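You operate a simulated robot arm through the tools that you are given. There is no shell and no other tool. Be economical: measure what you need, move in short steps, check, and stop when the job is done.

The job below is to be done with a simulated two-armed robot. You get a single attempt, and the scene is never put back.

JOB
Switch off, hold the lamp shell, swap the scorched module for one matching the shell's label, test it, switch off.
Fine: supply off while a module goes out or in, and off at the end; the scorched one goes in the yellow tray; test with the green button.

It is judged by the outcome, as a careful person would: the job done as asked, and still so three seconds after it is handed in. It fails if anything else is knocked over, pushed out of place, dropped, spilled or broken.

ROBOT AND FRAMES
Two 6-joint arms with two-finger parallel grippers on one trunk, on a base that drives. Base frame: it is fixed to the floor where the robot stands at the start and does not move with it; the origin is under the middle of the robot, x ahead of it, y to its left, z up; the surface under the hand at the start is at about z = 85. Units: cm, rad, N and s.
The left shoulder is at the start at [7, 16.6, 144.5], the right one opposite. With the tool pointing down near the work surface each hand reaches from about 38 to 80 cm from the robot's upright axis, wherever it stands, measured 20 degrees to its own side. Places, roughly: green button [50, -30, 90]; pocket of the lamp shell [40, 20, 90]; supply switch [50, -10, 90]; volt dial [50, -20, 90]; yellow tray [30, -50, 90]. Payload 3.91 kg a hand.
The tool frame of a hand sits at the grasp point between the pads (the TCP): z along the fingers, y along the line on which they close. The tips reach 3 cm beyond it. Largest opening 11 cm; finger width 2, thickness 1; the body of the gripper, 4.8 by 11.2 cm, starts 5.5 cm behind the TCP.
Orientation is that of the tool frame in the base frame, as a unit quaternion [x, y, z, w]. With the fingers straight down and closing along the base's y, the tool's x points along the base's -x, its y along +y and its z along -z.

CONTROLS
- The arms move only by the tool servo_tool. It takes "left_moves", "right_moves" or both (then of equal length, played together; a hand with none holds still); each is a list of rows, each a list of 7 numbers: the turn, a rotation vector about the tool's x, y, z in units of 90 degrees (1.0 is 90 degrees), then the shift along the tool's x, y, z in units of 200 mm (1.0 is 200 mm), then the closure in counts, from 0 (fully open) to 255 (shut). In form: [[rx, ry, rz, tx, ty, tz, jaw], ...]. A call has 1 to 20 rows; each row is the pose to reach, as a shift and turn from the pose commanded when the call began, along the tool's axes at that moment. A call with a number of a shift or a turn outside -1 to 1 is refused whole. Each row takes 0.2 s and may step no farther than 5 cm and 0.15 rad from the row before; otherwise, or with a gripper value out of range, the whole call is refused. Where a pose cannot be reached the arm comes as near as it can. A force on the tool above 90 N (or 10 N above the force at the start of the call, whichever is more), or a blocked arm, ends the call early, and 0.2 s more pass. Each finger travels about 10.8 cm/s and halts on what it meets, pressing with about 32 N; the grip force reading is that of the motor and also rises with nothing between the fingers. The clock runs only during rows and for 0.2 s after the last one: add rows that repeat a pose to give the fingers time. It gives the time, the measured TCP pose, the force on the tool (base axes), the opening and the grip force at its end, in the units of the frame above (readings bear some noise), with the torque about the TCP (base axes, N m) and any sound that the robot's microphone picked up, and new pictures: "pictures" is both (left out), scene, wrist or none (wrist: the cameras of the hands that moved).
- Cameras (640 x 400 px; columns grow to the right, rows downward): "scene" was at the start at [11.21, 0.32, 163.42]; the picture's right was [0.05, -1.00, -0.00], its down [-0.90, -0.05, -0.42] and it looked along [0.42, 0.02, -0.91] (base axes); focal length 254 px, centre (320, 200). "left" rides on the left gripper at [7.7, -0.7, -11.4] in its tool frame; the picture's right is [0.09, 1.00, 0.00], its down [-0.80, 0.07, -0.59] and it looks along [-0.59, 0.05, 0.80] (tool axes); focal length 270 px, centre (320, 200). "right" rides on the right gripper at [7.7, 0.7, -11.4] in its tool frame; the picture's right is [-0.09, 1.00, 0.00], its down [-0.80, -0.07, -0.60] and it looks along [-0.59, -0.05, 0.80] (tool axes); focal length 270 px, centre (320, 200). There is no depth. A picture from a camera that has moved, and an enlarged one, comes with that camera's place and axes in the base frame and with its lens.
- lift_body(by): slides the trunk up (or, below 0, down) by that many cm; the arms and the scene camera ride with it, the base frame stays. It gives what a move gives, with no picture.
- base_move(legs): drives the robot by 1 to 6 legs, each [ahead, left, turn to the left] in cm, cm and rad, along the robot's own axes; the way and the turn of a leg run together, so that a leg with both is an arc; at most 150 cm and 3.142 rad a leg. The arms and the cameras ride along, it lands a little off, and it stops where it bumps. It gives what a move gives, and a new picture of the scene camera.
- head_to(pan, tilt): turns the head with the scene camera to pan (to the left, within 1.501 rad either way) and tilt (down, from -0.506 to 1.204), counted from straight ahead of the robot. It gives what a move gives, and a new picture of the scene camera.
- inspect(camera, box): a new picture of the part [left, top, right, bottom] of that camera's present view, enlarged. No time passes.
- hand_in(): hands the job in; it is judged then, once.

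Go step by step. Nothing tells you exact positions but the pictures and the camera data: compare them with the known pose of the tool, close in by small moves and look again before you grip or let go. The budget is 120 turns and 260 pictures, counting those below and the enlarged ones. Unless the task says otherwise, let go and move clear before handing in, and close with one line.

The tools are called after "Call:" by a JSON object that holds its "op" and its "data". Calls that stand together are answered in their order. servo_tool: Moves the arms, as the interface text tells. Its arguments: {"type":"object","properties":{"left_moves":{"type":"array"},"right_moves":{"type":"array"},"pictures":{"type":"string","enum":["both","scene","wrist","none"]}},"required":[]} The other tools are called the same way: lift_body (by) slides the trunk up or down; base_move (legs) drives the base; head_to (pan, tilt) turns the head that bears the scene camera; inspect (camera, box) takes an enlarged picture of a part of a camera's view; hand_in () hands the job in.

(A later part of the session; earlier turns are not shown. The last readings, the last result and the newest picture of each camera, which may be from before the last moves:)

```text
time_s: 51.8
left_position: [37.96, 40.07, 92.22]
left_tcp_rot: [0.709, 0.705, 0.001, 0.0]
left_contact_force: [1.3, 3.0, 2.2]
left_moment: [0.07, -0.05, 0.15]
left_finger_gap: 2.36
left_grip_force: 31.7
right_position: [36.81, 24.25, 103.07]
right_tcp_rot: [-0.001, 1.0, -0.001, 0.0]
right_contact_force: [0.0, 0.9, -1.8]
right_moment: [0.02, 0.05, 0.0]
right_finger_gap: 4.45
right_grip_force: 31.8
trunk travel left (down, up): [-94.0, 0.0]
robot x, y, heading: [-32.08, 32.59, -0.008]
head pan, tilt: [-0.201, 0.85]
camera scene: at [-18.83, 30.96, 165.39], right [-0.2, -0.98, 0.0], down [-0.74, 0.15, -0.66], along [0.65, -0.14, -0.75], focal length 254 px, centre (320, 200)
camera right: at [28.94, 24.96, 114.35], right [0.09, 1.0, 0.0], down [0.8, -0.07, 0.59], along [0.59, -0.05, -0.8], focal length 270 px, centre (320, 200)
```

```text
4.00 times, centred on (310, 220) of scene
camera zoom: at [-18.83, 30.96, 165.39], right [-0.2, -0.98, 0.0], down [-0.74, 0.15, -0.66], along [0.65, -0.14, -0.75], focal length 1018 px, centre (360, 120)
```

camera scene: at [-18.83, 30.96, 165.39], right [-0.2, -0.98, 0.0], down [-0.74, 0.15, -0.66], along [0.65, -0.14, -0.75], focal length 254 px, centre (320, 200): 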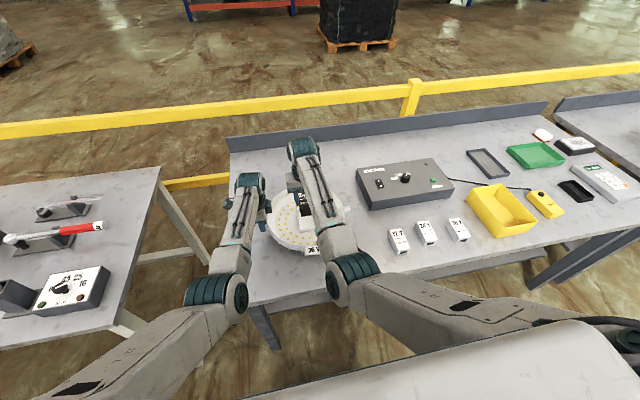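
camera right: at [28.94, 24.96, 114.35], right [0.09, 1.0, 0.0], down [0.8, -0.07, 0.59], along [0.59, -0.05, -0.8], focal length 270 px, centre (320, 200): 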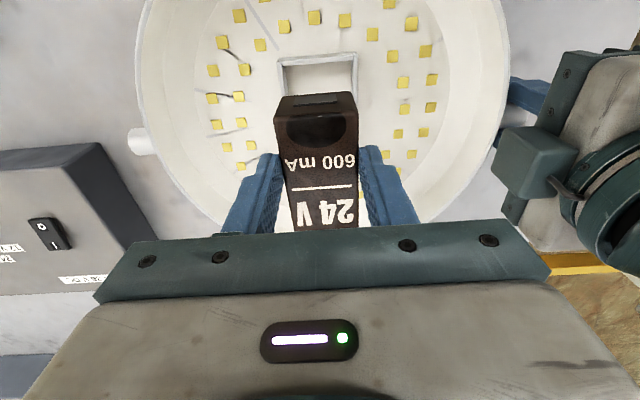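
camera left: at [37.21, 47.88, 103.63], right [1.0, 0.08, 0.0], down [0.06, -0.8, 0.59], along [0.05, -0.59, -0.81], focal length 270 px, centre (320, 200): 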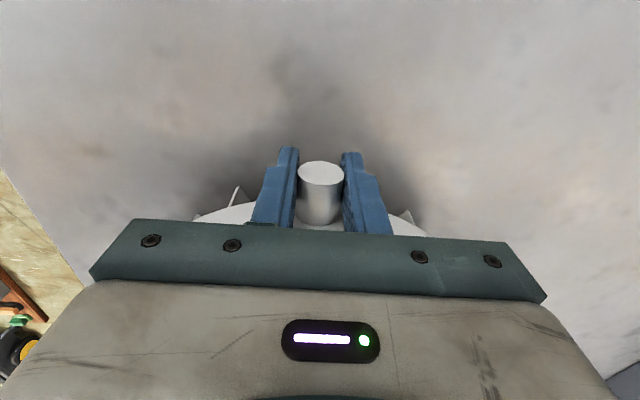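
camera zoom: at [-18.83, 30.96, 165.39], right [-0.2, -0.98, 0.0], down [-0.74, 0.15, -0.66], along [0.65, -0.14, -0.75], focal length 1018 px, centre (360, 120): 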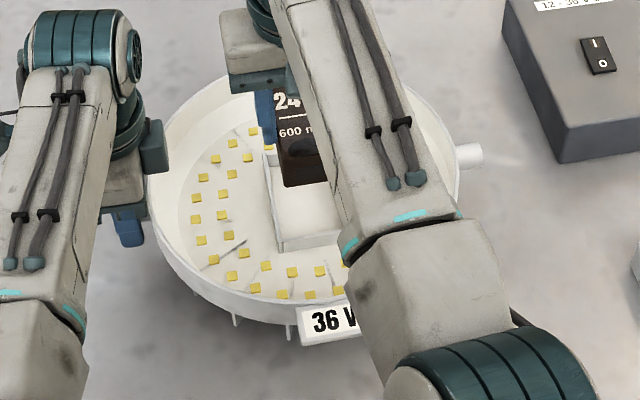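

Scorched module is out; the pocket is empty and the shell unmoved. I release the left hand, lift it, and drive right toward the tray and spares.

Call:
{"op": "servo_tool", "data": {"left_moves": [[0, 0, 0, 0, 0, 0, 100], [0, 0, 0, 0, 0, 0, 0], [0, 0, 0, 0, 0, 0, 0], [0, 0, 0, 0, 0, -0.2, 0], [0, 0, 0, 0, 0, -0.4, 0], [0, 0, 0, 0, 0, -0.55, 0], [0, 0, 0, 0, 0, -0.6, 0]], "pictures": "wrist"}}

Call:
{"op": "base_move", "data": {"legs": [[7.7, -32.5, 0]]}}

```text
time_s: 53.4
left_position: [37.83, 40.04, 104.11]
left_tcp_rot: [0.71, 0.704, 0.002, 0.0]
left_contact_force: [-0.3, -0.6, 0.2]
left_moment: [-0.01, -0.03, -0.02]
left_finger_gap: 11.01
left_grip_force: 0.1
right_position: [36.65, 24.24, 102.9]
right_tcp_rot: [0.0, 1.0, 0.0, 0.0]
right_contact_force: [-0.8, -0.9, -2.4]
right_moment: [-0.01, 0.06, 0.04]
right_finger_gap: 4.45
right_grip_force: 31.8
trunk travel left (down, up): [-94.0, 0.0]
robot x, y, heading: [-31.91, 32.51, -0.007]
head pan, tilt: [-0.201, 0.85]
camera left: at [37.11, 47.67, 115.51], right [1.0, 0.08, 0.0], down [0.06, -0.8, 0.59], along [0.05, -0.59, -0.81], focal length 270 px, centre (320, 200)
```

left: 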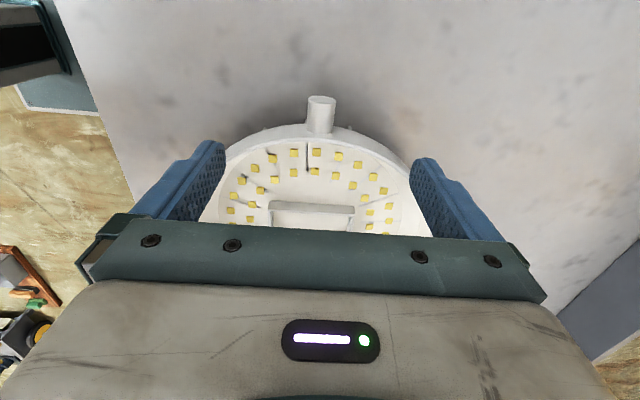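

```text
time_s: 55.5
left_position: [45.42, 8.76, 104.14]
left_tcp_rot: [0.708, 0.706, 0.001, 0.0]
left_contact_force: [-0.9, 0.0, 0.1]
left_moment: [-0.03, 0.02, -0.01]
left_finger_gap: 11.0
left_grip_force: 0.0
right_position: [44.41, -6.92, 103.01]
right_tcp_rot: [-0.003, 1.0, -0.001, 0.0]
right_contact_force: [-0.3, -0.2, -1.8]
right_moment: [-0.03, -0.01, 0.04]
right_finger_gap: 4.45
right_grip_force: 32.4
trunk travel left (down, up): [-94.0, 0.0]
robot x, y, heading: [-23.86, 0.7, 0.002]
head pan, tilt: [-0.201, 0.85]
camera scene: at [-11.26, -0.53, 165.4], right [-0.2, -0.98, 0.0], down [-0.74, 0.15, -0.66], along [0.65, -0.13, -0.75], focal length 254 px, centre (320, 200)
```

scene: 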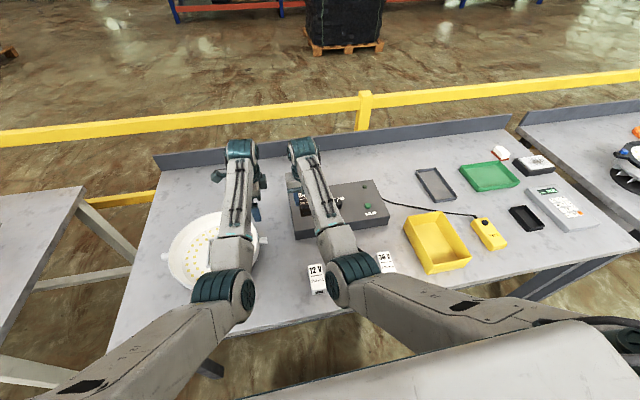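

Call:
{"op": "inspect", "data": {"camera": "scene", "box": [380, 190, 520, 290]}}

```text
4.00 times, centred on (450, 240) of scene
camera zoom: at [-11.26, -0.53, 165.4], right [-0.2, -0.98, 0.0], down [-0.74, 0.15, -0.66], along [0.65, -0.13, -0.75], focal length 1018 px, centre (-200, 40)
```

zoom: 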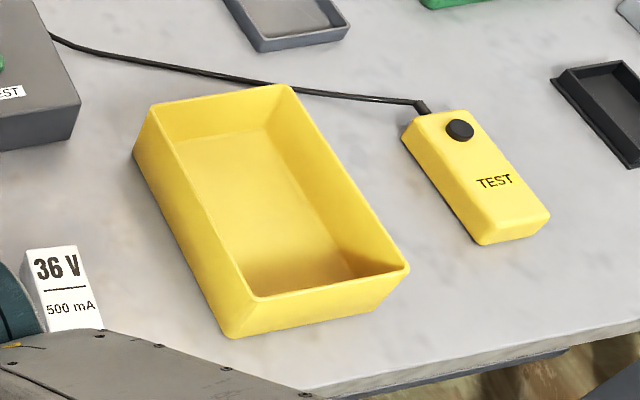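

Tray rim spans x 19–39, y -43 to -57, centre about [29, -50]. I carry the scorched module there.

Call:
{"op": "servo_tool", "data": {"right_moves": [[0, 0, 0, 0.05, -0.2, 0, 255], [0, 0, 0, 0.1, -0.4, 0, 255], [0, 0, 0, 0.15, -0.6, 0, 255], [0, 0, 0, 0.2, -0.8, 0, 255], [0, 0, 0, 0.25, -1.0, 0, 255], [0, 0, 0, 0.25, -1.0, 0, 255]], "pictures": "none"}}

Call:
{"op": "servo_tool", "data": {"right_moves": [[0, 0, 0, 0.06, -0.2, 0, 255], [0, 0, 0, 0.12, -0.4, 0, 255], [0, 0, 0, 0.18, -0.6, 0, 255], [0, 0, 0, 0.24, -0.8, 0, 255], [0, 0, 0, 0.3, -1.0, 0, 255], [0, 0, 0, 0.3, -1.0, 0, 255]], "pictures": "both"}}

```text
time_s: 57.0
left_position: [45.49, 8.78, 103.98]
left_tcp_rot: [0.708, 0.706, 0.002, 0.0]
left_contact_force: [-0.1, 0.3, 0.2]
left_moment: [0.0, -0.01, 0.0]
left_finger_gap: 10.99
left_grip_force: 0.0
right_position: [39.43, -27.27, 102.86]
right_tcp_rot: [-0.005, 1.0, 0.0, 0.0]
right_contact_force: [-0.4, 0.7, -3.0]
right_moment: [-0.02, 0.03, 0.02]
right_finger_gap: 4.45
right_grip_force: 31.7
trunk travel left (down, up): [-94.0, 0.0]
robot x, y, heading: [-23.92, 0.73, 0.003]
head pan, tilt: [-0.201, 0.85]
```

```text
time_s: 58.4
left_position: [45.47, 8.67, 104.1]
left_tcp_rot: [0.708, 0.706, 0.001, 0.0]
left_contact_force: [0.6, 0.0, -0.6]
left_moment: [0.0, -0.01, 0.02]
left_finger_gap: 11.0
left_grip_force: 0.1
right_position: [33.59, -47.22, 103.07]
right_tcp_rot: [-0.004, 1.0, 0.0, 0.0]
right_contact_force: [0.7, 0.5, -1.8]
right_moment: [-0.03, 0.04, -0.02]
right_finger_gap: 4.42
right_grip_force: 32.3
trunk travel left (down, up): [-94.0, 0.0]
robot x, y, heading: [-24.09, 0.61, -0.003]
head pan, tilt: [-0.201, 0.85]
camera scene: at [-11.15, -0.72, 165.39], right [-0.2, -0.98, 0.0], down [-0.74, 0.15, -0.66], along [0.65, -0.13, -0.75], focal length 254 px, centre (320, 200)
camera right: at [25.78, -46.5, 114.47], right [0.08, 1.0, 0.0], down [0.8, -0.06, 0.59], along [0.59, -0.05, -0.8], focal length 270 px, centre (320, 200)
```

scene: 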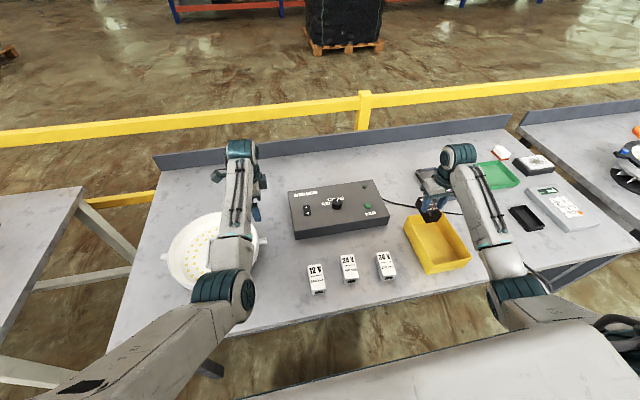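
right: 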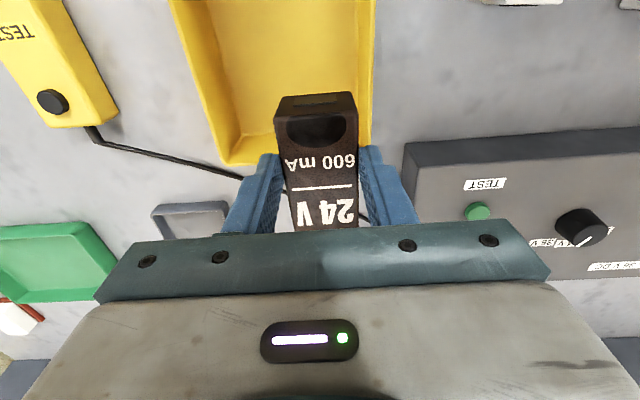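

Call:
{"op": "servo_tool", "data": {"right_moves": [[0, 0, 0, 0.12, -0.08, 0, 255], [0, 0, 0, 0.23, -0.15, 0, 255], [0, 0, 0, 0.23, -0.15, 0.2, 255], [0, 0, 0, 0.23, -0.15, 0.35, 255], [0, 0, 0, 0.23, -0.15, 0.35, 255]], "pictures": "both"}}

Call:
{"op": "inspect", "data": {"camera": "scene", "box": [380, 190, 520, 290]}}

```text
time_s: 59.5
left_position: [45.31, 8.43, 104.03]
left_tcp_rot: [0.707, 0.707, 0.003, 0.0]
left_contact_force: [-0.2, 0.2, 0.6]
left_moment: [-0.01, 0.03, -0.02]
left_finger_gap: 11.0
left_grip_force: 0.0
right_position: [29.11, -50.33, 95.87]
right_tcp_rot: [-0.003, 1.0, -0.001, 0.0]
right_contact_force: [0.3, -0.4, -1.7]
right_moment: [0.0, 0.01, 0.0]
right_finger_gap: 4.42
right_grip_force: 31.5
trunk travel left (down, up): [-94.0, 0.0]
robot x, y, heading: [-24.15, 0.71, 0.002]
head pan, tilt: [-0.201, 0.85]
camera scene: at [-11.36, -0.94, 165.41], right [-0.2, -0.98, 0.0], down [-0.74, 0.15, -0.66], along [0.65, -0.13, -0.75], focal length 254 px, centre (320, 200)
camera right: at [21.36, -49.68, 107.31], right [0.08, 1.0, 0.0], down [0.8, -0.06, 0.6], along [0.59, -0.05, -0.8], focal length 270 px, centre (320, 200)
```

scene: 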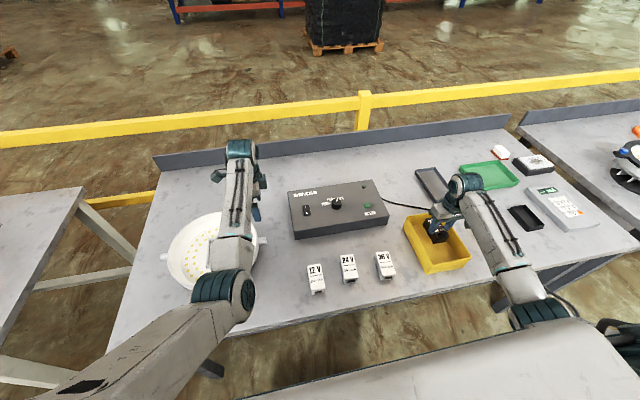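
right: 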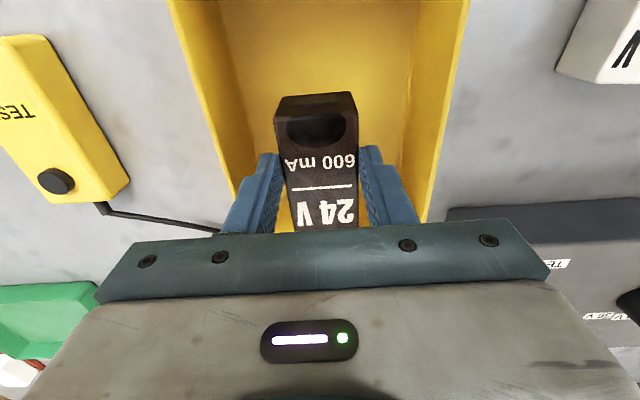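

```text
4.00 times, centred on (450, 240) of scene
camera zoom: at [-11.36, -0.94, 165.41], right [-0.2, -0.98, 0.0], down [-0.74, 0.15, -0.66], along [0.65, -0.13, -0.75], focal length 1018 px, centre (-200, 40)
```

zoom: 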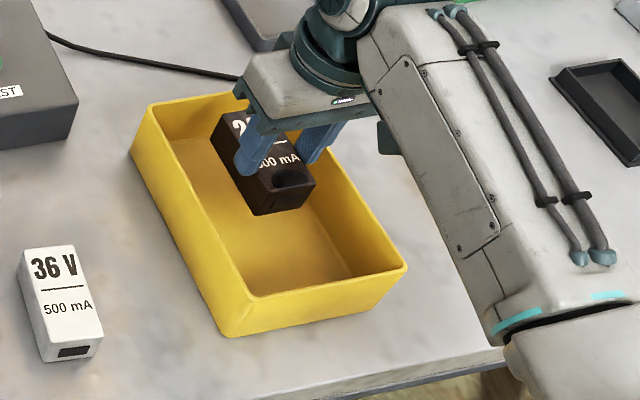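

Call:
{"op": "servo_tool", "data": {"right_moves": [[0, 0, 0, 0, 0, 0.1, 255], [0, 0, 0, 0, 0, 0.15, 255], [0, 0, 0, 0, 0, 0.18, 255], [0, 0, 0, 0, 0, 0.18, 255]], "pictures": "none"}}

Call:
{"op": "inspect", "data": {"camera": "scene", "box": [380, 190, 520, 290]}}

```text
time_s: 60.5
left_position: [45.35, 8.62, 104.0]
left_tcp_rot: [0.708, 0.707, 0.001, -0.001]
left_contact_force: [-0.1, -1.3, -0.2]
left_moment: [0.0, 0.02, 0.01]
left_finger_gap: 10.99
left_grip_force: 0.0
right_position: [29.22, -50.13, 92.25]
right_tcp_rot: [-0.004, 1.0, 0.0, 0.0]
right_contact_force: [0.1, -0.4, -1.6]
right_moment: [0.02, 0.0, 0.01]
right_finger_gap: 4.44
right_grip_force: 31.7
trunk travel left (down, up): [-94.0, 0.0]
robot x, y, heading: [-23.91, 0.55, -0.001]
head pan, tilt: [-0.201, 0.85]
```

```text
4.00 times, centred on (450, 240) of scene
camera zoom: at [-11.17, -0.88, 165.39], right [-0.2, -0.98, 0.0], down [-0.74, 0.15, -0.66], along [0.65, -0.13, -0.75], focal length 1018 px, centre (-200, 40)
```

zoom: 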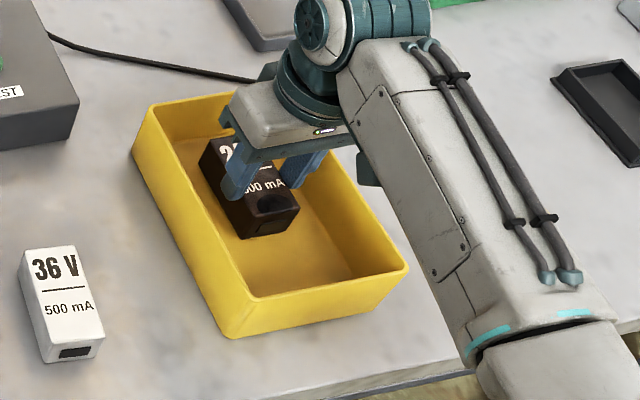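

Call:
{"op": "servo_tool", "data": {"right_moves": [[0, 0, 0, 0, 0, 0.02, 255], [0, 0, 0, 0, 0, 0.04, 255], [0, 0, 0, 0, 0, 0.06, 255], [0, 0, 0, 0, 0, 0.06, 255]], "pictures": "none"}}

Call:
{"op": "inspect", "data": {"camera": "scene", "box": [380, 190, 520, 290]}}

```text
time_s: 61.5
left_position: [45.2, 8.64, 104.32]
left_tcp_rot: [0.708, 0.706, 0.003, 0.001]
left_contact_force: [0.7, -0.4, -0.2]
left_moment: [0.01, -0.03, 0.01]
left_finger_gap: 11.02
left_grip_force: 0.1
right_position: [29.16, -50.26, 91.68]
right_tcp_rot: [-0.004, 1.0, -0.001, 0.004]
right_contact_force: [2.9, -6.6, 23.0]
right_moment: [-0.23, 0.37, 0.05]
right_finger_gap: 4.48
right_grip_force: 31.3
trunk travel left (down, up): [-94.0, 0.0]
robot x, y, heading: [-24.28, 0.62, 0.0]
head pan, tilt: [-0.201, 0.85]
```

```text
4.00 times, centred on (450, 240) of scene
camera zoom: at [-11.55, -0.62, 165.46], right [-0.2, -0.98, 0.0], down [-0.74, 0.15, -0.66], along [0.65, -0.13, -0.75], focal length 1018 px, centre (-200, 40)
```

zoom: 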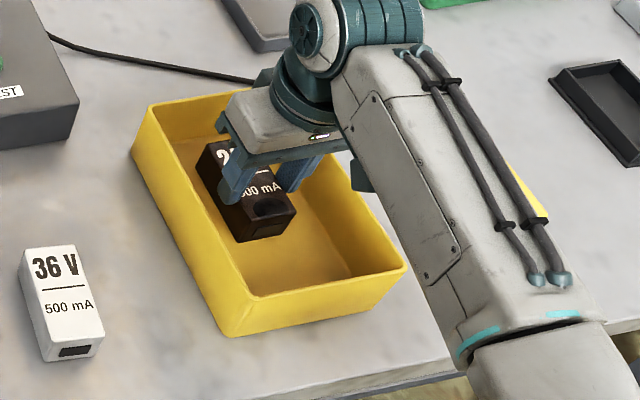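

Module rests on the tray floor. I relax, open slightly and lift away.

Call:
{"op": "servo_tool", "data": {"right_moves": [[0, 0, 0, 0, 0, -0.015, 255], [0, 0, 0, 0, 0, -0.015, 120], [0, 0, 0, 0, 0, -0.015, 95], [0, 0, 0, 0, 0, -0.015, 95], [0, 0, 0, 0, 0, -0.1, 95], [0, 0, 0, 0, 0, -0.3, 95], [0, 0, 0, 0, 0, -0.5, 95]], "pictures": "both"}}

```text
time_s: 63.1
left_position: [45.47, 8.65, 104.08]
left_tcp_rot: [0.708, 0.707, 0.002, 0.0]
left_contact_force: [-1.1, 0.8, 0.1]
left_moment: [-0.02, 0.0, 0.0]
left_finger_gap: 11.01
left_grip_force: 0.0
right_position: [29.03, -50.19, 101.18]
right_tcp_rot: [-0.005, 1.0, 0.0, 0.0]
right_contact_force: [-0.1, 0.4, 0.0]
right_moment: [0.0, -0.01, 0.0]
right_finger_gap: 6.91
right_grip_force: 0.0
trunk travel left (down, up): [-94.0, 0.0]
robot x, y, heading: [-23.95, 0.61, 0.002]
head pan, tilt: [-0.201, 0.85]
camera scene: at [-11.29, -0.83, 165.39], right [-0.2, -0.98, 0.0], down [-0.74, 0.15, -0.66], along [0.65, -0.13, -0.75], focal length 254 px, centre (320, 200)
camera right: at [21.24, -49.48, 112.56], right [0.08, 1.0, 0.0], down [0.8, -0.06, 0.59], along [0.59, -0.05, -0.8], focal length 270 px, centre (320, 200)
```

scene: 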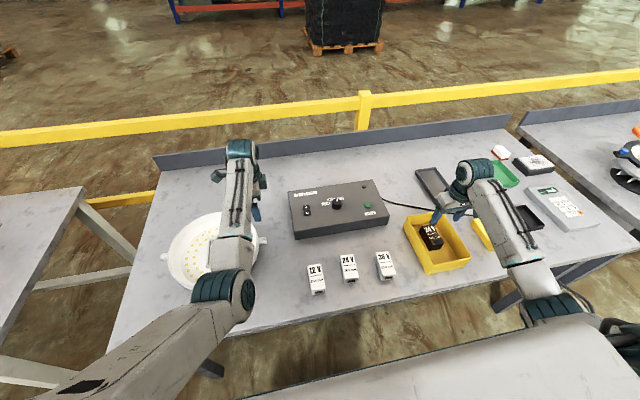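
right: 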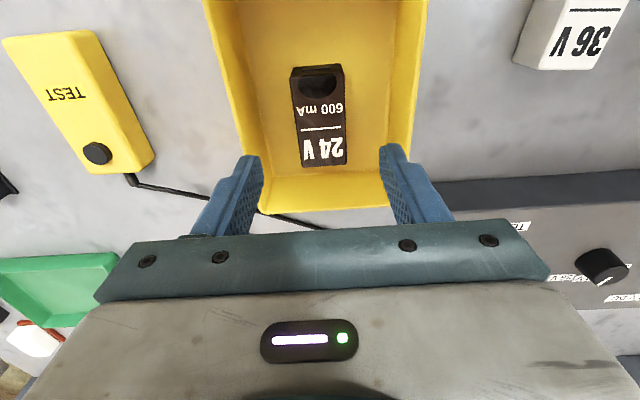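

Scorched module lies in the yellow tray. Next the 36 V spare at about [22.6, -29].

Call:
{"op": "servo_tool", "data": {"right_moves": [[0, 0, 0, 0.0, 0.2, 0, 95], [0, 0, 0, 0.05, 0.4, 0, 60], [0, 0, 0, 0.1, 0.6, 0, 60], [0, 0, 0, 0.12, 0.8, 0, 60], [0, 0, 0, 0.15, 1.0, 0, 60], [0, 0, 0, 0.15, 1.0, 0, 60]], "pictures": "both"}}

Call:
{"op": "inspect", "data": {"camera": "scene", "box": [300, 220, 440, 310]}}

```text
time_s: 64.5
left_position: [45.35, 8.63, 104.13]
left_tcp_rot: [0.708, 0.707, 0.002, 0.0]
left_contact_force: [-0.1, -0.8, 0.6]
left_moment: [0.01, 0.01, -0.03]
left_finger_gap: 10.98
left_grip_force: 0.0
right_position: [26.05, -30.64, 100.15]
right_tcp_rot: [-0.002, 1.0, 0.001, 0.002]
right_contact_force: [0.8, -0.3, -0.5]
right_moment: [-0.04, -0.01, -0.01]
right_finger_gap: 8.44
right_grip_force: 0.1
right hand out of reach, approached as far as the arm can: row 5, 6
trunk travel left (down, up): [-94.0, 0.0]
robot x, y, heading: [-24.12, 0.51, 0.002]
head pan, tilt: [-0.201, 0.85]
camera scene: at [-11.27, -0.97, 165.4], right [-0.2, -0.98, 0.0], down [-0.74, 0.15, -0.66], along [0.65, -0.13, -0.75], focal length 254 px, centre (320, 200)
camera right: at [18.21, -29.91, 111.61], right [0.08, 1.0, 0.0], down [0.8, -0.07, 0.6], along [0.6, -0.05, -0.8], focal length 270 px, centre (320, 200)
```

scene: 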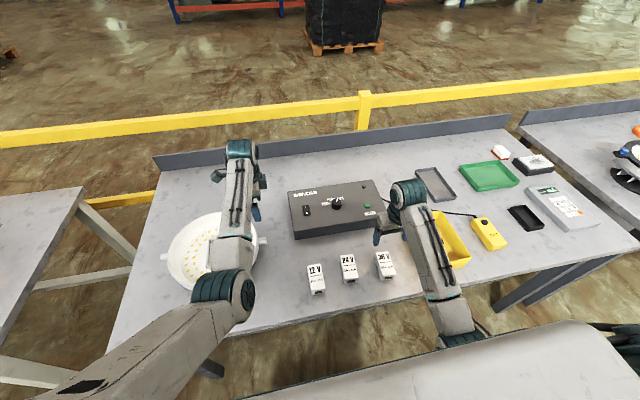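
right: 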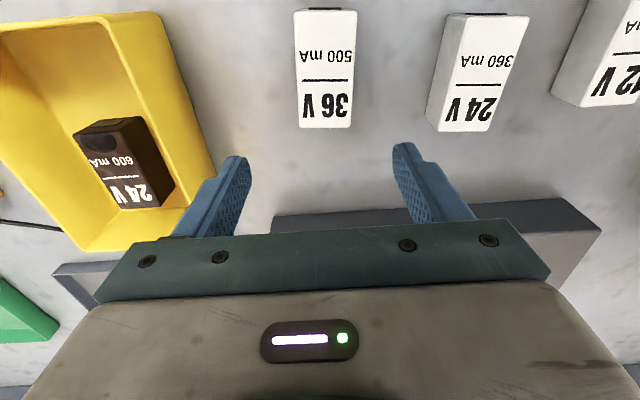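

```text
4.44 times, centred on (370, 265) of scene
camera zoom: at [-11.27, -0.97, 165.4], right [-0.2, -0.98, 0.0], down [-0.74, 0.15, -0.66], along [0.65, -0.13, -0.75], focal length 1131 px, centre (98, -89)
```

zoom: 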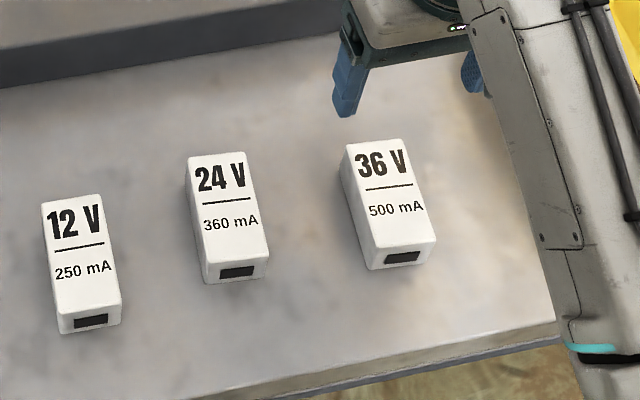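

The 36 V spare is at about [22.9, -29.7], top z ≈ 90.7. I move above it and look again.

Call:
{"op": "servo_tool", "data": {"right_moves": [[0, 0, 0, 0.0, 0.02, 0.12, 60], [0, 0, 0, 0.08, 0.04, 0.22, 60], [0, 0, 0, 0.15, 0.04, 0.25, 60], [0, 0, 0, 0.15, 0.04, 0.25, 60]], "pictures": "wrist"}}

Call:
{"op": "inspect", "data": {"camera": "right", "box": [200, 0, 440, 230]}}

```text
time_s: 65.5
left_position: [45.57, 8.65, 103.95]
left_tcp_rot: [0.708, 0.706, 0.002, 0.0]
left_contact_force: [0.8, -0.6, -0.1]
left_moment: [0.0, 0.01, 0.0]
left_finger_gap: 10.99
left_grip_force: 0.1
right_position: [22.99, -29.76, 95.16]
right_tcp_rot: [-0.003, 1.0, 0.001, 0.0]
right_contact_force: [0.5, -0.3, -0.3]
right_moment: [0.02, -0.03, -0.02]
right_finger_gap: 8.42
right_grip_force: 0.0
trunk travel left (down, up): [-94.0, 0.0]
robot x, y, heading: [-24.07, 0.46, 0.002]
head pan, tilt: [-0.201, 0.85]
camera right: at [15.28, -29.05, 106.56], right [0.08, 1.0, 0.0], down [0.8, -0.06, 0.59], along [0.59, -0.05, -0.8], focal length 270 px, centre (320, 200)
```

right: 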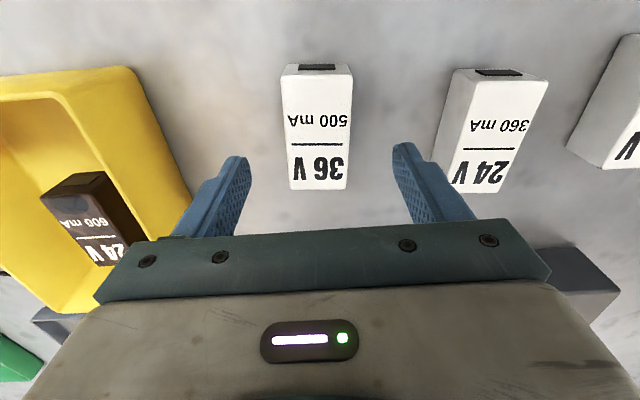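

```text
1.74 times, centred on (320, 115) of right
camera zoom: at [15.28, -29.05, 106.56], right [0.08, 1.0, 0.0], down [0.8, -0.06, 0.59], along [0.59, -0.05, -0.8], focal length 470 px, centre (320, 348)
```

zoom: 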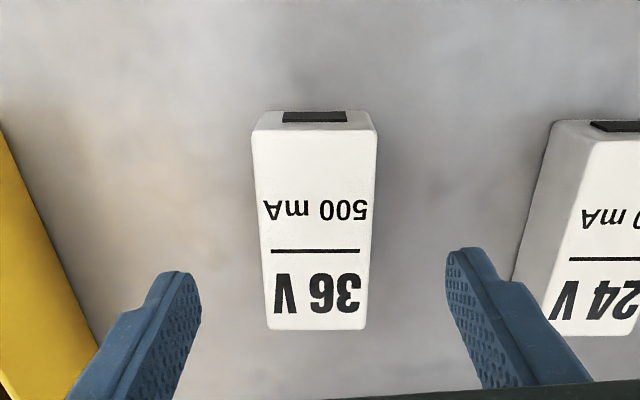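

Call:
{"op": "servo_tool", "data": {"right_moves": [[0, 0, 0, 0, -0.005, 0.1, 60], [0, 0, 0, 0, -0.005, 0.2, 60], [0, 0, 0, 0, -0.005, 0.215, 100], [0, 0, 0, 0, -0.005, 0.215, 130], [0, 0, 0, 0, -0.005, 0.215, 160], [0, 0, 0, 0, -0.005, 0.215, 255], [0, 0, 0, 0, -0.005, 0.215, 255]], "pictures": "wrist"}}

Call:
{"op": "inspect", "data": {"camera": "right", "box": [200, 0, 440, 230]}}

```text
time_s: 67.2
left_position: [45.43, 8.65, 104.1]
left_tcp_rot: [0.708, 0.706, 0.001, 0.0]
left_contact_force: [0.4, -0.3, -0.2]
left_moment: [-0.02, 0.0, 0.0]
left_finger_gap: 11.0
left_grip_force: 0.1
right_position: [23.12, -29.89, 90.81]
right_tcp_rot: [-0.004, 1.0, 0.001, 0.0]
right_contact_force: [0.0, -1.1, 1.3]
right_moment: [-0.02, -0.09, -0.02]
right_finger_gap: 4.47
right_grip_force: 32.1
trunk travel left (down, up): [-94.0, 0.0]
robot x, y, heading: [-23.99, 0.51, 0.001]
head pan, tilt: [-0.201, 0.85]
camera right: at [15.29, -29.19, 102.38], right [0.08, 1.0, 0.0], down [0.8, -0.06, 0.59], along [0.59, -0.05, -0.8], focal length 270 px, centre (320, 200)
```

right: 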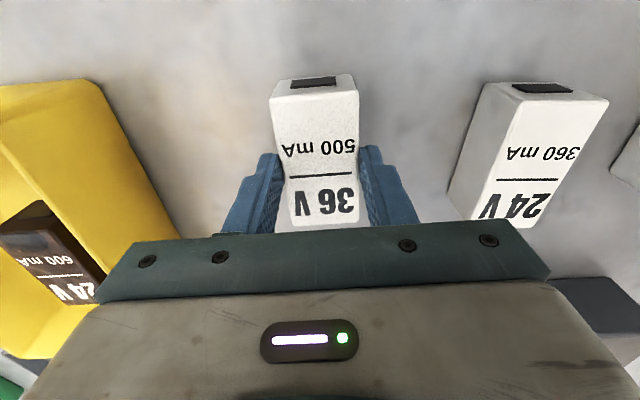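

```text
1.74 times, centred on (320, 115) of right
camera zoom: at [15.29, -29.19, 102.38], right [0.08, 1.0, 0.0], down [0.8, -0.06, 0.59], along [0.59, -0.05, -0.8], focal length 470 px, centre (320, 348)
```

zoom: 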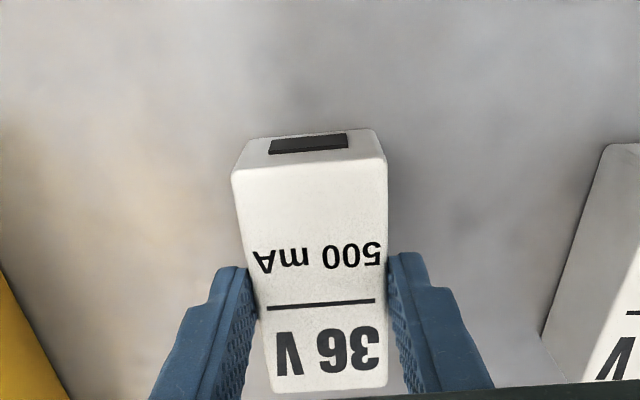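

Held at 4.47 cm, same as the old one. I lift it clear and carry it forward, then left.

Call:
{"op": "servo_tool", "data": {"right_moves": [[0, 0, 0, 0, 0, -0.1, 255], [0, 0, 0, 0, 0, -0.3, 255], [0, 0, 0, -0.05, 0, -0.4, 255], [0, 0, 0, -0.2, 0, -0.45, 255], [0, 0, 0, -0.4, 0, -0.5, 255], [0, 0, 0, -0.6, 0, -0.55, 255], [0, 0, 0, -0.8, 0.05, -0.6, 255], [0, 0, 0, -0.9, 0.1, -0.6, 255], [0, 0, 0, -0.9, 0.1, -0.6, 255]], "pictures": "scene"}}

```text
time_s: 69.2
left_position: [45.31, 8.56, 104.19]
left_tcp_rot: [0.708, 0.707, 0.002, 0.0]
left_contact_force: [0.2, 1.1, -0.2]
left_moment: [0.04, -0.04, -0.02]
left_finger_gap: 11.0
left_grip_force: 0.1
right_position: [41.02, -27.7, 102.7]
right_tcp_rot: [-0.003, 1.0, -0.001, 0.0]
right_contact_force: [-1.1, -0.2, -2.5]
right_moment: [0.03, 0.01, -0.01]
right_finger_gap: 4.45
right_grip_force: 32.0
trunk travel left (down, up): [-94.0, 0.0]
robot x, y, heading: [-24.18, 1.14, 0.002]
head pan, tilt: [-0.201, 0.85]
camera scene: at [-11.29, -0.92, 165.4], right [-0.2, -0.98, 0.0], down [-0.74, 0.15, -0.66], along [0.65, -0.13, -0.75], focal length 254 px, centre (320, 200)
```

scene: 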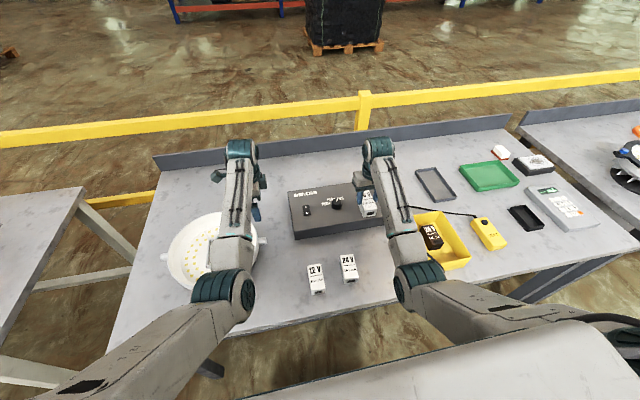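

Call:
{"op": "servo_tool", "data": {"right_moves": [[0, 0, 0, -0.05, 0.2, 0, 255], [0, 0, 0, -0.1, 0.4, 0, 255], [0, 0, 0, -0.15, 0.6, 0, 255], [0, 0, 0, -0.18, 0.8, 0, 255], [0, 0, 0, -0.18, 0.95, 0, 255], [0, 0, 0, -0.18, 0.95, 0, 255]], "pictures": "none"}}

Call:
{"op": "base_move", "data": {"legs": [[-7.7, 31.9, 0]]}}

```text
time_s: 70.5
left_position: [45.36, 8.43, 104.07]
left_tcp_rot: [0.708, 0.707, 0.002, 0.0]
left_contact_force: [-0.3, -0.5, -0.8]
left_moment: [0.02, -0.01, -0.01]
left_finger_gap: 10.99
left_grip_force: 0.0
right_position: [44.45, -8.76, 102.94]
right_tcp_rot: [-0.003, 1.0, 0.0, 0.0]
right_contact_force: [0.2, -0.3, -2.6]
right_moment: [0.05, 0.01, -0.01]
right_finger_gap: 4.46
right_grip_force: 31.7
trunk travel left (down, up): [-94.0, 0.0]
robot x, y, heading: [-23.89, 0.3, 0.001]
head pan, tilt: [-0.201, 0.85]
```

```text
time_s: 72.7
left_position: [37.69, 40.78, 104.06]
left_tcp_rot: [0.707, 0.707, 0.002, -0.001]
left_contact_force: [-0.1, -0.2, 0.1]
left_moment: [0.01, 0.0, -0.03]
left_finger_gap: 11.0
left_grip_force: 0.0
right_position: [36.89, 23.63, 102.96]
right_tcp_rot: [-0.005, 1.0, 0.001, 0.0]
right_contact_force: [0.9, 0.7, -2.7]
right_moment: [0.03, 0.0, 0.0]
right_finger_gap: 4.46
right_grip_force: 31.9
trunk travel left (down, up): [-94.0, 0.0]
robot x, y, heading: [-32.0, 33.08, -0.0]
head pan, tilt: [-0.201, 0.85]
camera scene: at [-18.84, 31.15, 165.38], right [-0.2, -0.98, 0.0], down [-0.74, 0.15, -0.66], along [0.65, -0.13, -0.75], focal length 254 px, centre (320, 200)
```

scene: 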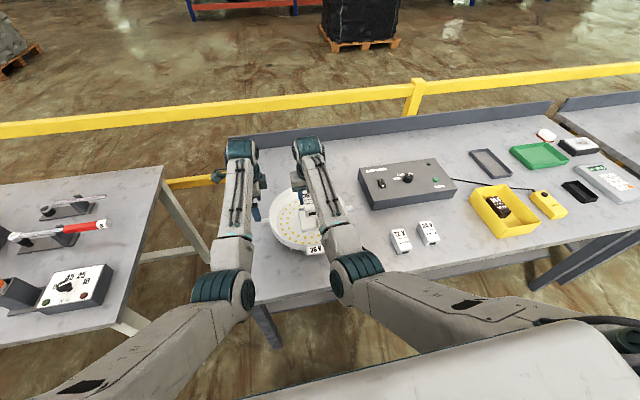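

Both hands are back above the shell. Left regrips the knob.

Call:
{"op": "servo_tool", "data": {"left_moves": [[0, 0, 0, -0.035, 0.015, 0.2, 0], [0, 0, 0, -0.035, 0.015, 0.4, 0], [0, 0, 0, -0.035, 0.015, 0.595, 0], [0, 0, 0, -0.035, 0.015, 0.595, 100], [0, 0, 0, -0.035, 0.015, 0.595, 150], [0, 0, 0, -0.035, 0.015, 0.595, 200], [0, 0, 0, -0.035, 0.015, 0.595, 255], [0, 0, 0, -0.035, 0.015, 0.595, 255]], "pictures": "wrist"}}

Call:
{"op": "inspect", "data": {"camera": "right", "box": [200, 0, 440, 230]}}

```text
time_s: 74.5
left_position: [37.86, 40.21, 92.19]
left_tcp_rot: [0.707, 0.708, 0.001, 0.0]
left_contact_force: [-0.3, -1.3, -0.3]
left_moment: [0.09, -0.03, -0.05]
left_finger_gap: 2.37
left_grip_force: 31.9
right_position: [36.81, 23.6, 102.98]
right_tcp_rot: [-0.006, 1.0, 0.0, 0.0]
right_contact_force: [0.3, -0.2, -2.8]
right_moment: [0.02, 0.03, -0.01]
right_finger_gap: 4.43
right_grip_force: 32.2
trunk travel left (down, up): [-94.0, 0.0]
robot x, y, heading: [-31.74, 33.1, -0.0]
head pan, tilt: [-0.201, 0.85]
camera left: at [37.08, 47.92, 103.48], right [1.0, 0.09, 0.0], down [0.07, -0.8, 0.59], along [0.05, -0.59, -0.81], focal length 270 px, centre (320, 200)
```

left: 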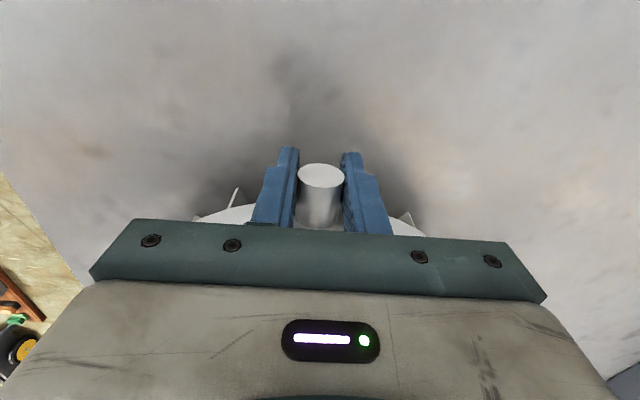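

```text
1.74 times, centred on (320, 115) of right
camera zoom: at [29.09, 24.36, 114.36], right [0.08, 1.0, 0.0], down [0.8, -0.06, 0.59], along [0.59, -0.05, -0.8], focal length 470 px, centre (320, 348)
```

zoom: 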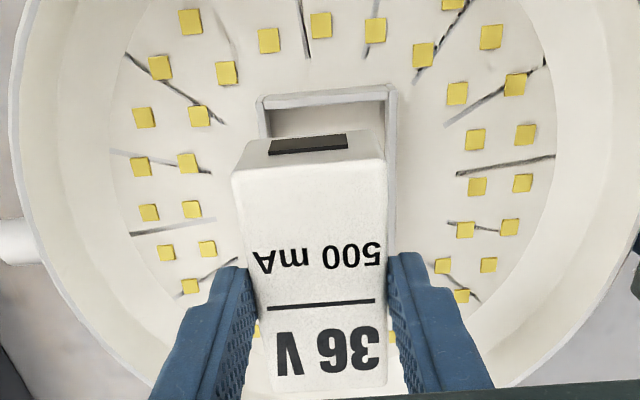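

Pocket's inner width spans y 21.5–27.0; target TCP [36.9, 24.2]. I shift and lower to just above the walls, then look.

Call:
{"op": "servo_tool", "data": {"right_moves": [[0, 0, -0.007, -0.005, 0.03, 0, 255], [0, 0, -0.007, -0.005, 0.03, 0.1, 255], [0, 0, -0.007, -0.005, 0.03, 0.22, 255], [0, 0, -0.007, -0.005, 0.03, 0.22, 255]], "pictures": "wrist"}}

Call:
{"op": "inspect", "data": {"camera": "right", "box": [200, 0, 440, 230]}}

Call:
{"op": "inspect", "data": {"camera": "scene", "box": [250, 170, 370, 270]}}

```text
time_s: 75.5
left_position: [37.88, 40.18, 92.05]
left_tcp_rot: [0.707, 0.707, 0.001, 0.0]
left_contact_force: [0.1, -1.5, -0.3]
left_moment: [-0.17, -0.01, -0.05]
left_finger_gap: 2.35
left_grip_force: 32.4
right_position: [37.06, 24.44, 98.6]
right_tcp_rot: [-0.01, 1.0, 0.0, 0.0]
right_contact_force: [0.1, -0.5, -2.5]
right_moment: [-0.02, -0.01, -0.05]
right_finger_gap: 4.44
right_grip_force: 32.0
trunk travel left (down, up): [-94.0, 0.0]
robot x, y, heading: [-31.69, 33.03, 0.003]
head pan, tilt: [-0.201, 0.85]
camera right: at [29.21, 24.91, 109.97], right [0.07, 1.0, 0.0], down [0.8, -0.05, 0.59], along [0.59, -0.04, -0.8], focal length 270 px, centre (320, 200)
```

right: 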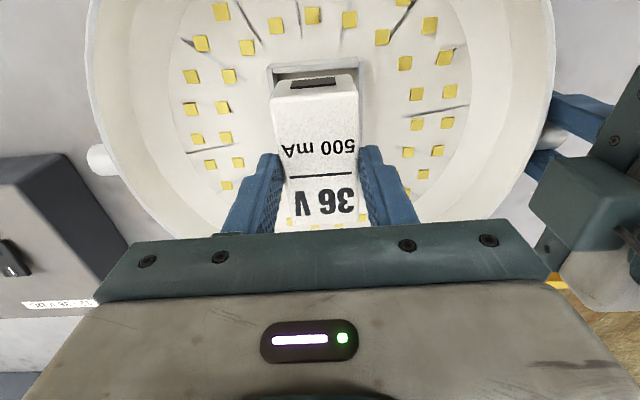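

```text
1.74 times, centred on (320, 115) of right
camera zoom: at [29.21, 24.91, 109.97], right [0.07, 1.0, 0.0], down [0.8, -0.05, 0.59], along [0.59, -0.04, -0.8], focal length 470 px, centre (320, 348)
```

zoom: 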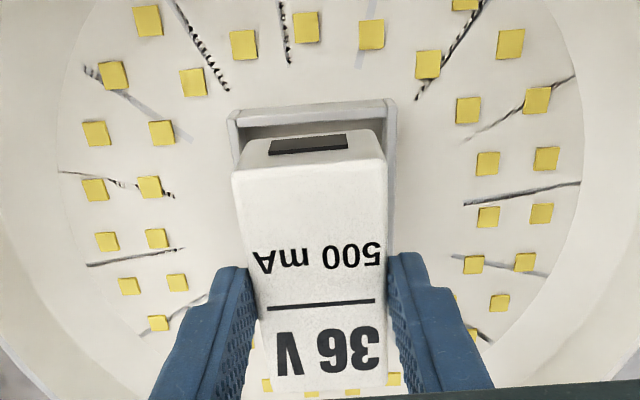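

```text
4.00 times, centred on (310, 220) of scene
camera zoom: at [-18.92, 31.41, 165.39], right [-0.2, -0.98, 0.0], down [-0.74, 0.15, -0.66], along [0.65, -0.13, -0.75], focal length 1018 px, centre (360, 120)
```

zoom: 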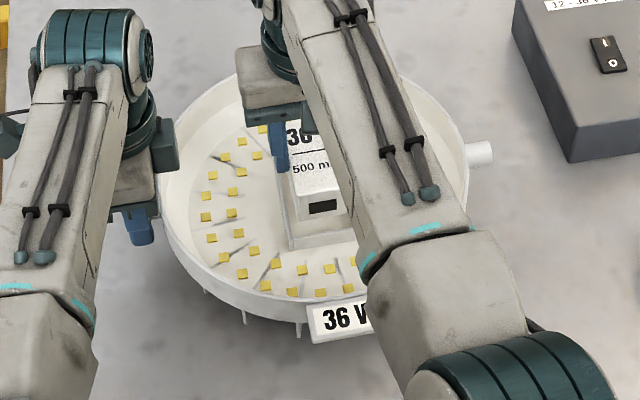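

Aligned within clearance. I trim x and yaw and lower in, slowly.

Call:
{"op": "servo_tool", "data": {"right_moves": [[0, 0, 0.012, 0.011, -0.004, 0, 255], [0, 0, 0.012, 0.011, -0.004, 0.05, 255], [0, 0, 0.012, 0.011, -0.004, 0.1, 255], [0, 0, 0.012, 0.011, -0.004, 0.13, 255], [0, 0, 0.012, 0.011, -0.004, 0.15, 255], [0, 0, 0.012, 0.011, -0.004, 0.15, 255]], "pictures": "wrist"}}

Call:
{"op": "inspect", "data": {"camera": "right", "box": [200, 0, 440, 230]}}

```text
time_s: 76.9
left_position: [37.73, 40.32, 92.02]
left_tcp_rot: [0.707, 0.707, 0.001, 0.0]
left_contact_force: [-2.9, -0.8, -0.2]
left_moment: [0.22, -0.03, -0.2]
left_finger_gap: 2.36
left_grip_force: 32.2
right_position: [36.75, 24.22, 95.8]
right_tcp_rot: [0.0, 1.0, 0.0, 0.003]
right_contact_force: [10.8, 0.2, 20.5]
right_moment: [0.02, 0.25, -0.02]
right_finger_gap: 4.49
right_grip_force: 31.7
trunk travel left (down, up): [-94.0, 0.0]
robot x, y, heading: [-31.69, 32.94, 0.007]
head pan, tilt: [-0.201, 0.85]
camera right: at [28.95, 24.97, 107.15], right [0.09, 1.0, 0.0], down [0.8, -0.07, 0.6], along [0.6, -0.05, -0.8], focal length 270 px, centre (320, 200)
```

right: 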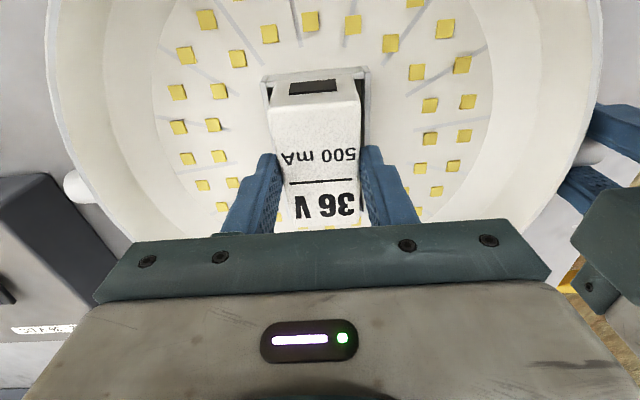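

```text
1.74 times, centred on (320, 115) of right
camera zoom: at [28.95, 24.97, 107.15], right [0.09, 1.0, 0.0], down [0.8, -0.07, 0.6], along [0.6, -0.05, -0.8], focal length 470 px, centre (320, 348)
```

zoom: 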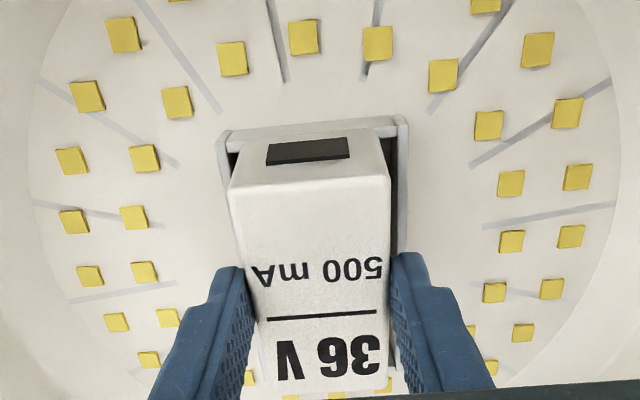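

The module's near edge rests on the near wall (force +x, up). I raise, shift 0.5 cm forward and lower again.

Call:
{"op": "servo_tool", "data": {"right_moves": [[0, 0, 0, 0, 0, -0.04, 255], [0, 0, 0, -0.025, 0.003, -0.04, 255], [0, 0, 0, -0.025, 0.003, 0, 255], [0, 0, 0, -0.025, 0.003, 0.02, 255], [0, 0, 0, -0.025, 0.003, 0.02, 255]], "pictures": "wrist"}}

Call:
{"op": "inspect", "data": {"camera": "right", "box": [200, 0, 440, 230]}}

```text
time_s: 78.1
left_position: [37.8, 40.3, 92.07]
left_tcp_rot: [0.707, 0.707, 0.001, 0.0]
left_contact_force: [-2.6, 0.6, 0.7]
left_moment: [-0.55, 0.04, -0.18]
left_finger_gap: 2.35
left_grip_force: 32.2
right_position: [37.2, 24.27, 95.11]
right_tcp_rot: [-0.001, 1.0, 0.0, 0.0]
right_contact_force: [3.1, 0.3, -1.7]
right_moment: [0.02, -0.19, -0.07]
right_finger_gap: 4.44
right_grip_force: 31.7
trunk travel left (down, up): [-94.0, 0.0]
robot x, y, heading: [-31.97, 33.28, -0.001]
head pan, tilt: [-0.201, 0.85]
camera right: at [29.52, 25.04, 106.53], right [0.09, 1.0, 0.0], down [0.8, -0.07, 0.59], along [0.59, -0.05, -0.8], focal length 270 px, centre (320, 200)
```

right: 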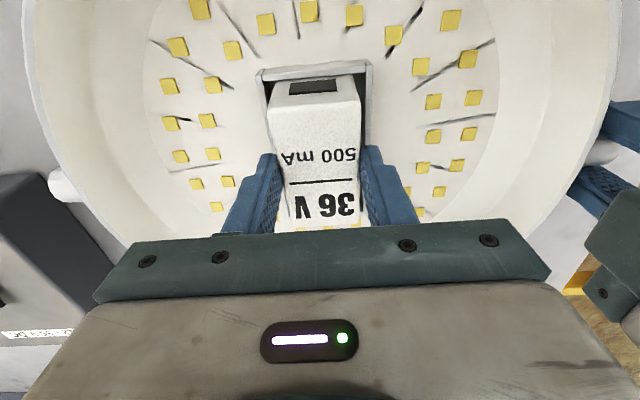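

```text
1.74 times, centred on (320, 115) of right
camera zoom: at [29.52, 25.04, 106.53], right [0.09, 1.0, 0.0], down [0.8, -0.07, 0.59], along [0.59, -0.05, -0.8], focal length 470 px, centre (320, 348)
```

zoom: 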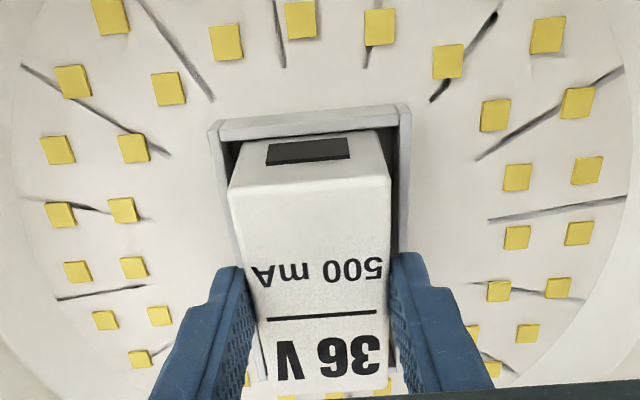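

It is inside the pocket now. I go on down in small steps to seat it.

Call:
{"op": "servo_tool", "data": {"right_moves": [[0, 0, 0, 0, 0, 0.01, 255], [0, 0, 0, 0, 0, 0.02, 255], [0, 0, 0, 0, 0, 0.03, 255], [0, 0, 0, 0, 0, 0.03, 255]], "pictures": "none"}}

```text
time_s: 79.1
left_position: [37.67, 40.23, 92.06]
left_tcp_rot: [0.708, 0.707, 0.002, 0.0]
left_contact_force: [2.1, -2.5, -1.0]
left_moment: [0.56, -0.07, 0.26]
left_finger_gap: 2.33
left_grip_force: 32.1
right_position: [37.19, 24.25, 94.71]
right_tcp_rot: [-0.001, 1.0, 0.0, 0.002]
right_contact_force: [-2.3, 0.4, 16.4]
right_moment: [0.07, -0.75, 0.03]
right_finger_gap: 4.47
right_grip_force: 31.9
trunk travel left (down, up): [-94.0, 0.0]
robot x, y, heading: [-32.12, 32.95, 0.002]
head pan, tilt: [-0.201, 0.85]
```

Call:
{"op": "servo_tool", "data": {"right_moves": [[0, 0, 0, 0, 0, 0.01, 255], [0, 0, 0, 0, 0, 0.02, 255], [0, 0, 0, 0, 0, 0.02, 255]], "pictures": "wrist"}}

Call:
{"op": "inspect", "data": {"camera": "scene", "box": [250, 170, 370, 270]}}

```text
time_s: 79.9
left_position: [37.69, 40.17, 92.26]
left_tcp_rot: [0.707, 0.707, 0.002, 0.001]
left_contact_force: [1.4, -3.1, -2.8]
left_moment: [0.84, 0.12, 0.14]
left_finger_gap: 2.35
left_grip_force: 32.3
right_position: [37.01, 24.28, 94.35]
right_tcp_rot: [-0.001, 1.0, 0.0, 0.0]
right_contact_force: [-5.1, -0.1, 16.4]
right_moment: [0.12, -0.54, 0.02]
right_finger_gap: 4.43
right_grip_force: 32.0
trunk travel left (down, up): [-94.0, 0.0]
robot x, y, heading: [-31.9, 32.61, 0.002]
head pan, tilt: [-0.201, 0.85]
camera right: at [29.3, 25.0, 105.72], right [0.09, 1.0, 0.0], down [0.8, -0.07, 0.6], along [0.59, -0.05, -0.8], focal length 270 px, centre (320, 200)
```

right: 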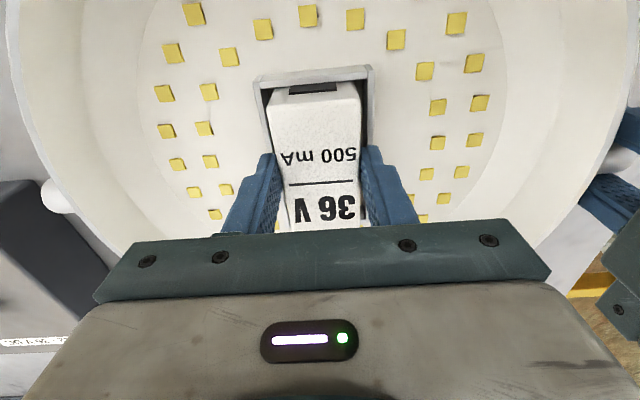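

```text
4.00 times, centred on (310, 220) of scene
camera zoom: at [-19.18, 31.46, 165.41], right [-0.2, -0.98, 0.0], down [-0.74, 0.15, -0.66], along [0.65, -0.13, -0.75], focal length 1018 px, centre (360, 120)
```

zoom: 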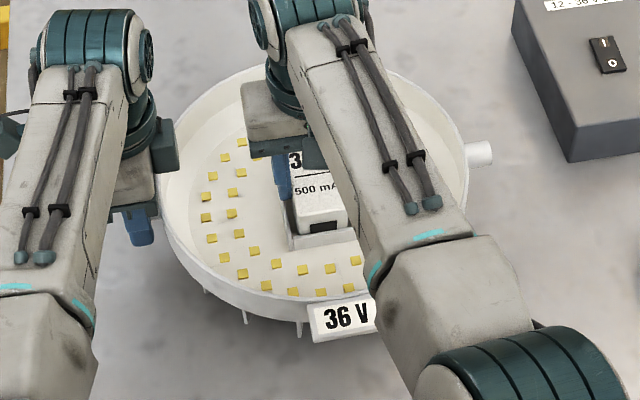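

Call:
{"op": "inspect", "data": {"camera": "right", "box": [200, 0, 440, 230]}}

```text
1.74 times, centred on (320, 115) of right
camera zoom: at [29.3, 25.0, 105.72], right [0.09, 1.0, 0.0], down [0.8, -0.07, 0.6], along [0.59, -0.05, -0.8], focal length 470 px, centre (320, 348)
```

zoom: 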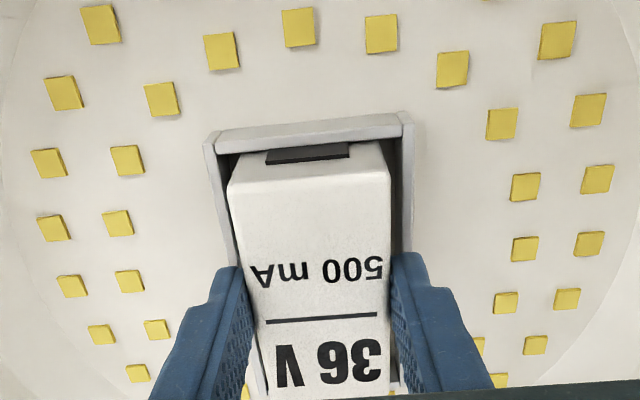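

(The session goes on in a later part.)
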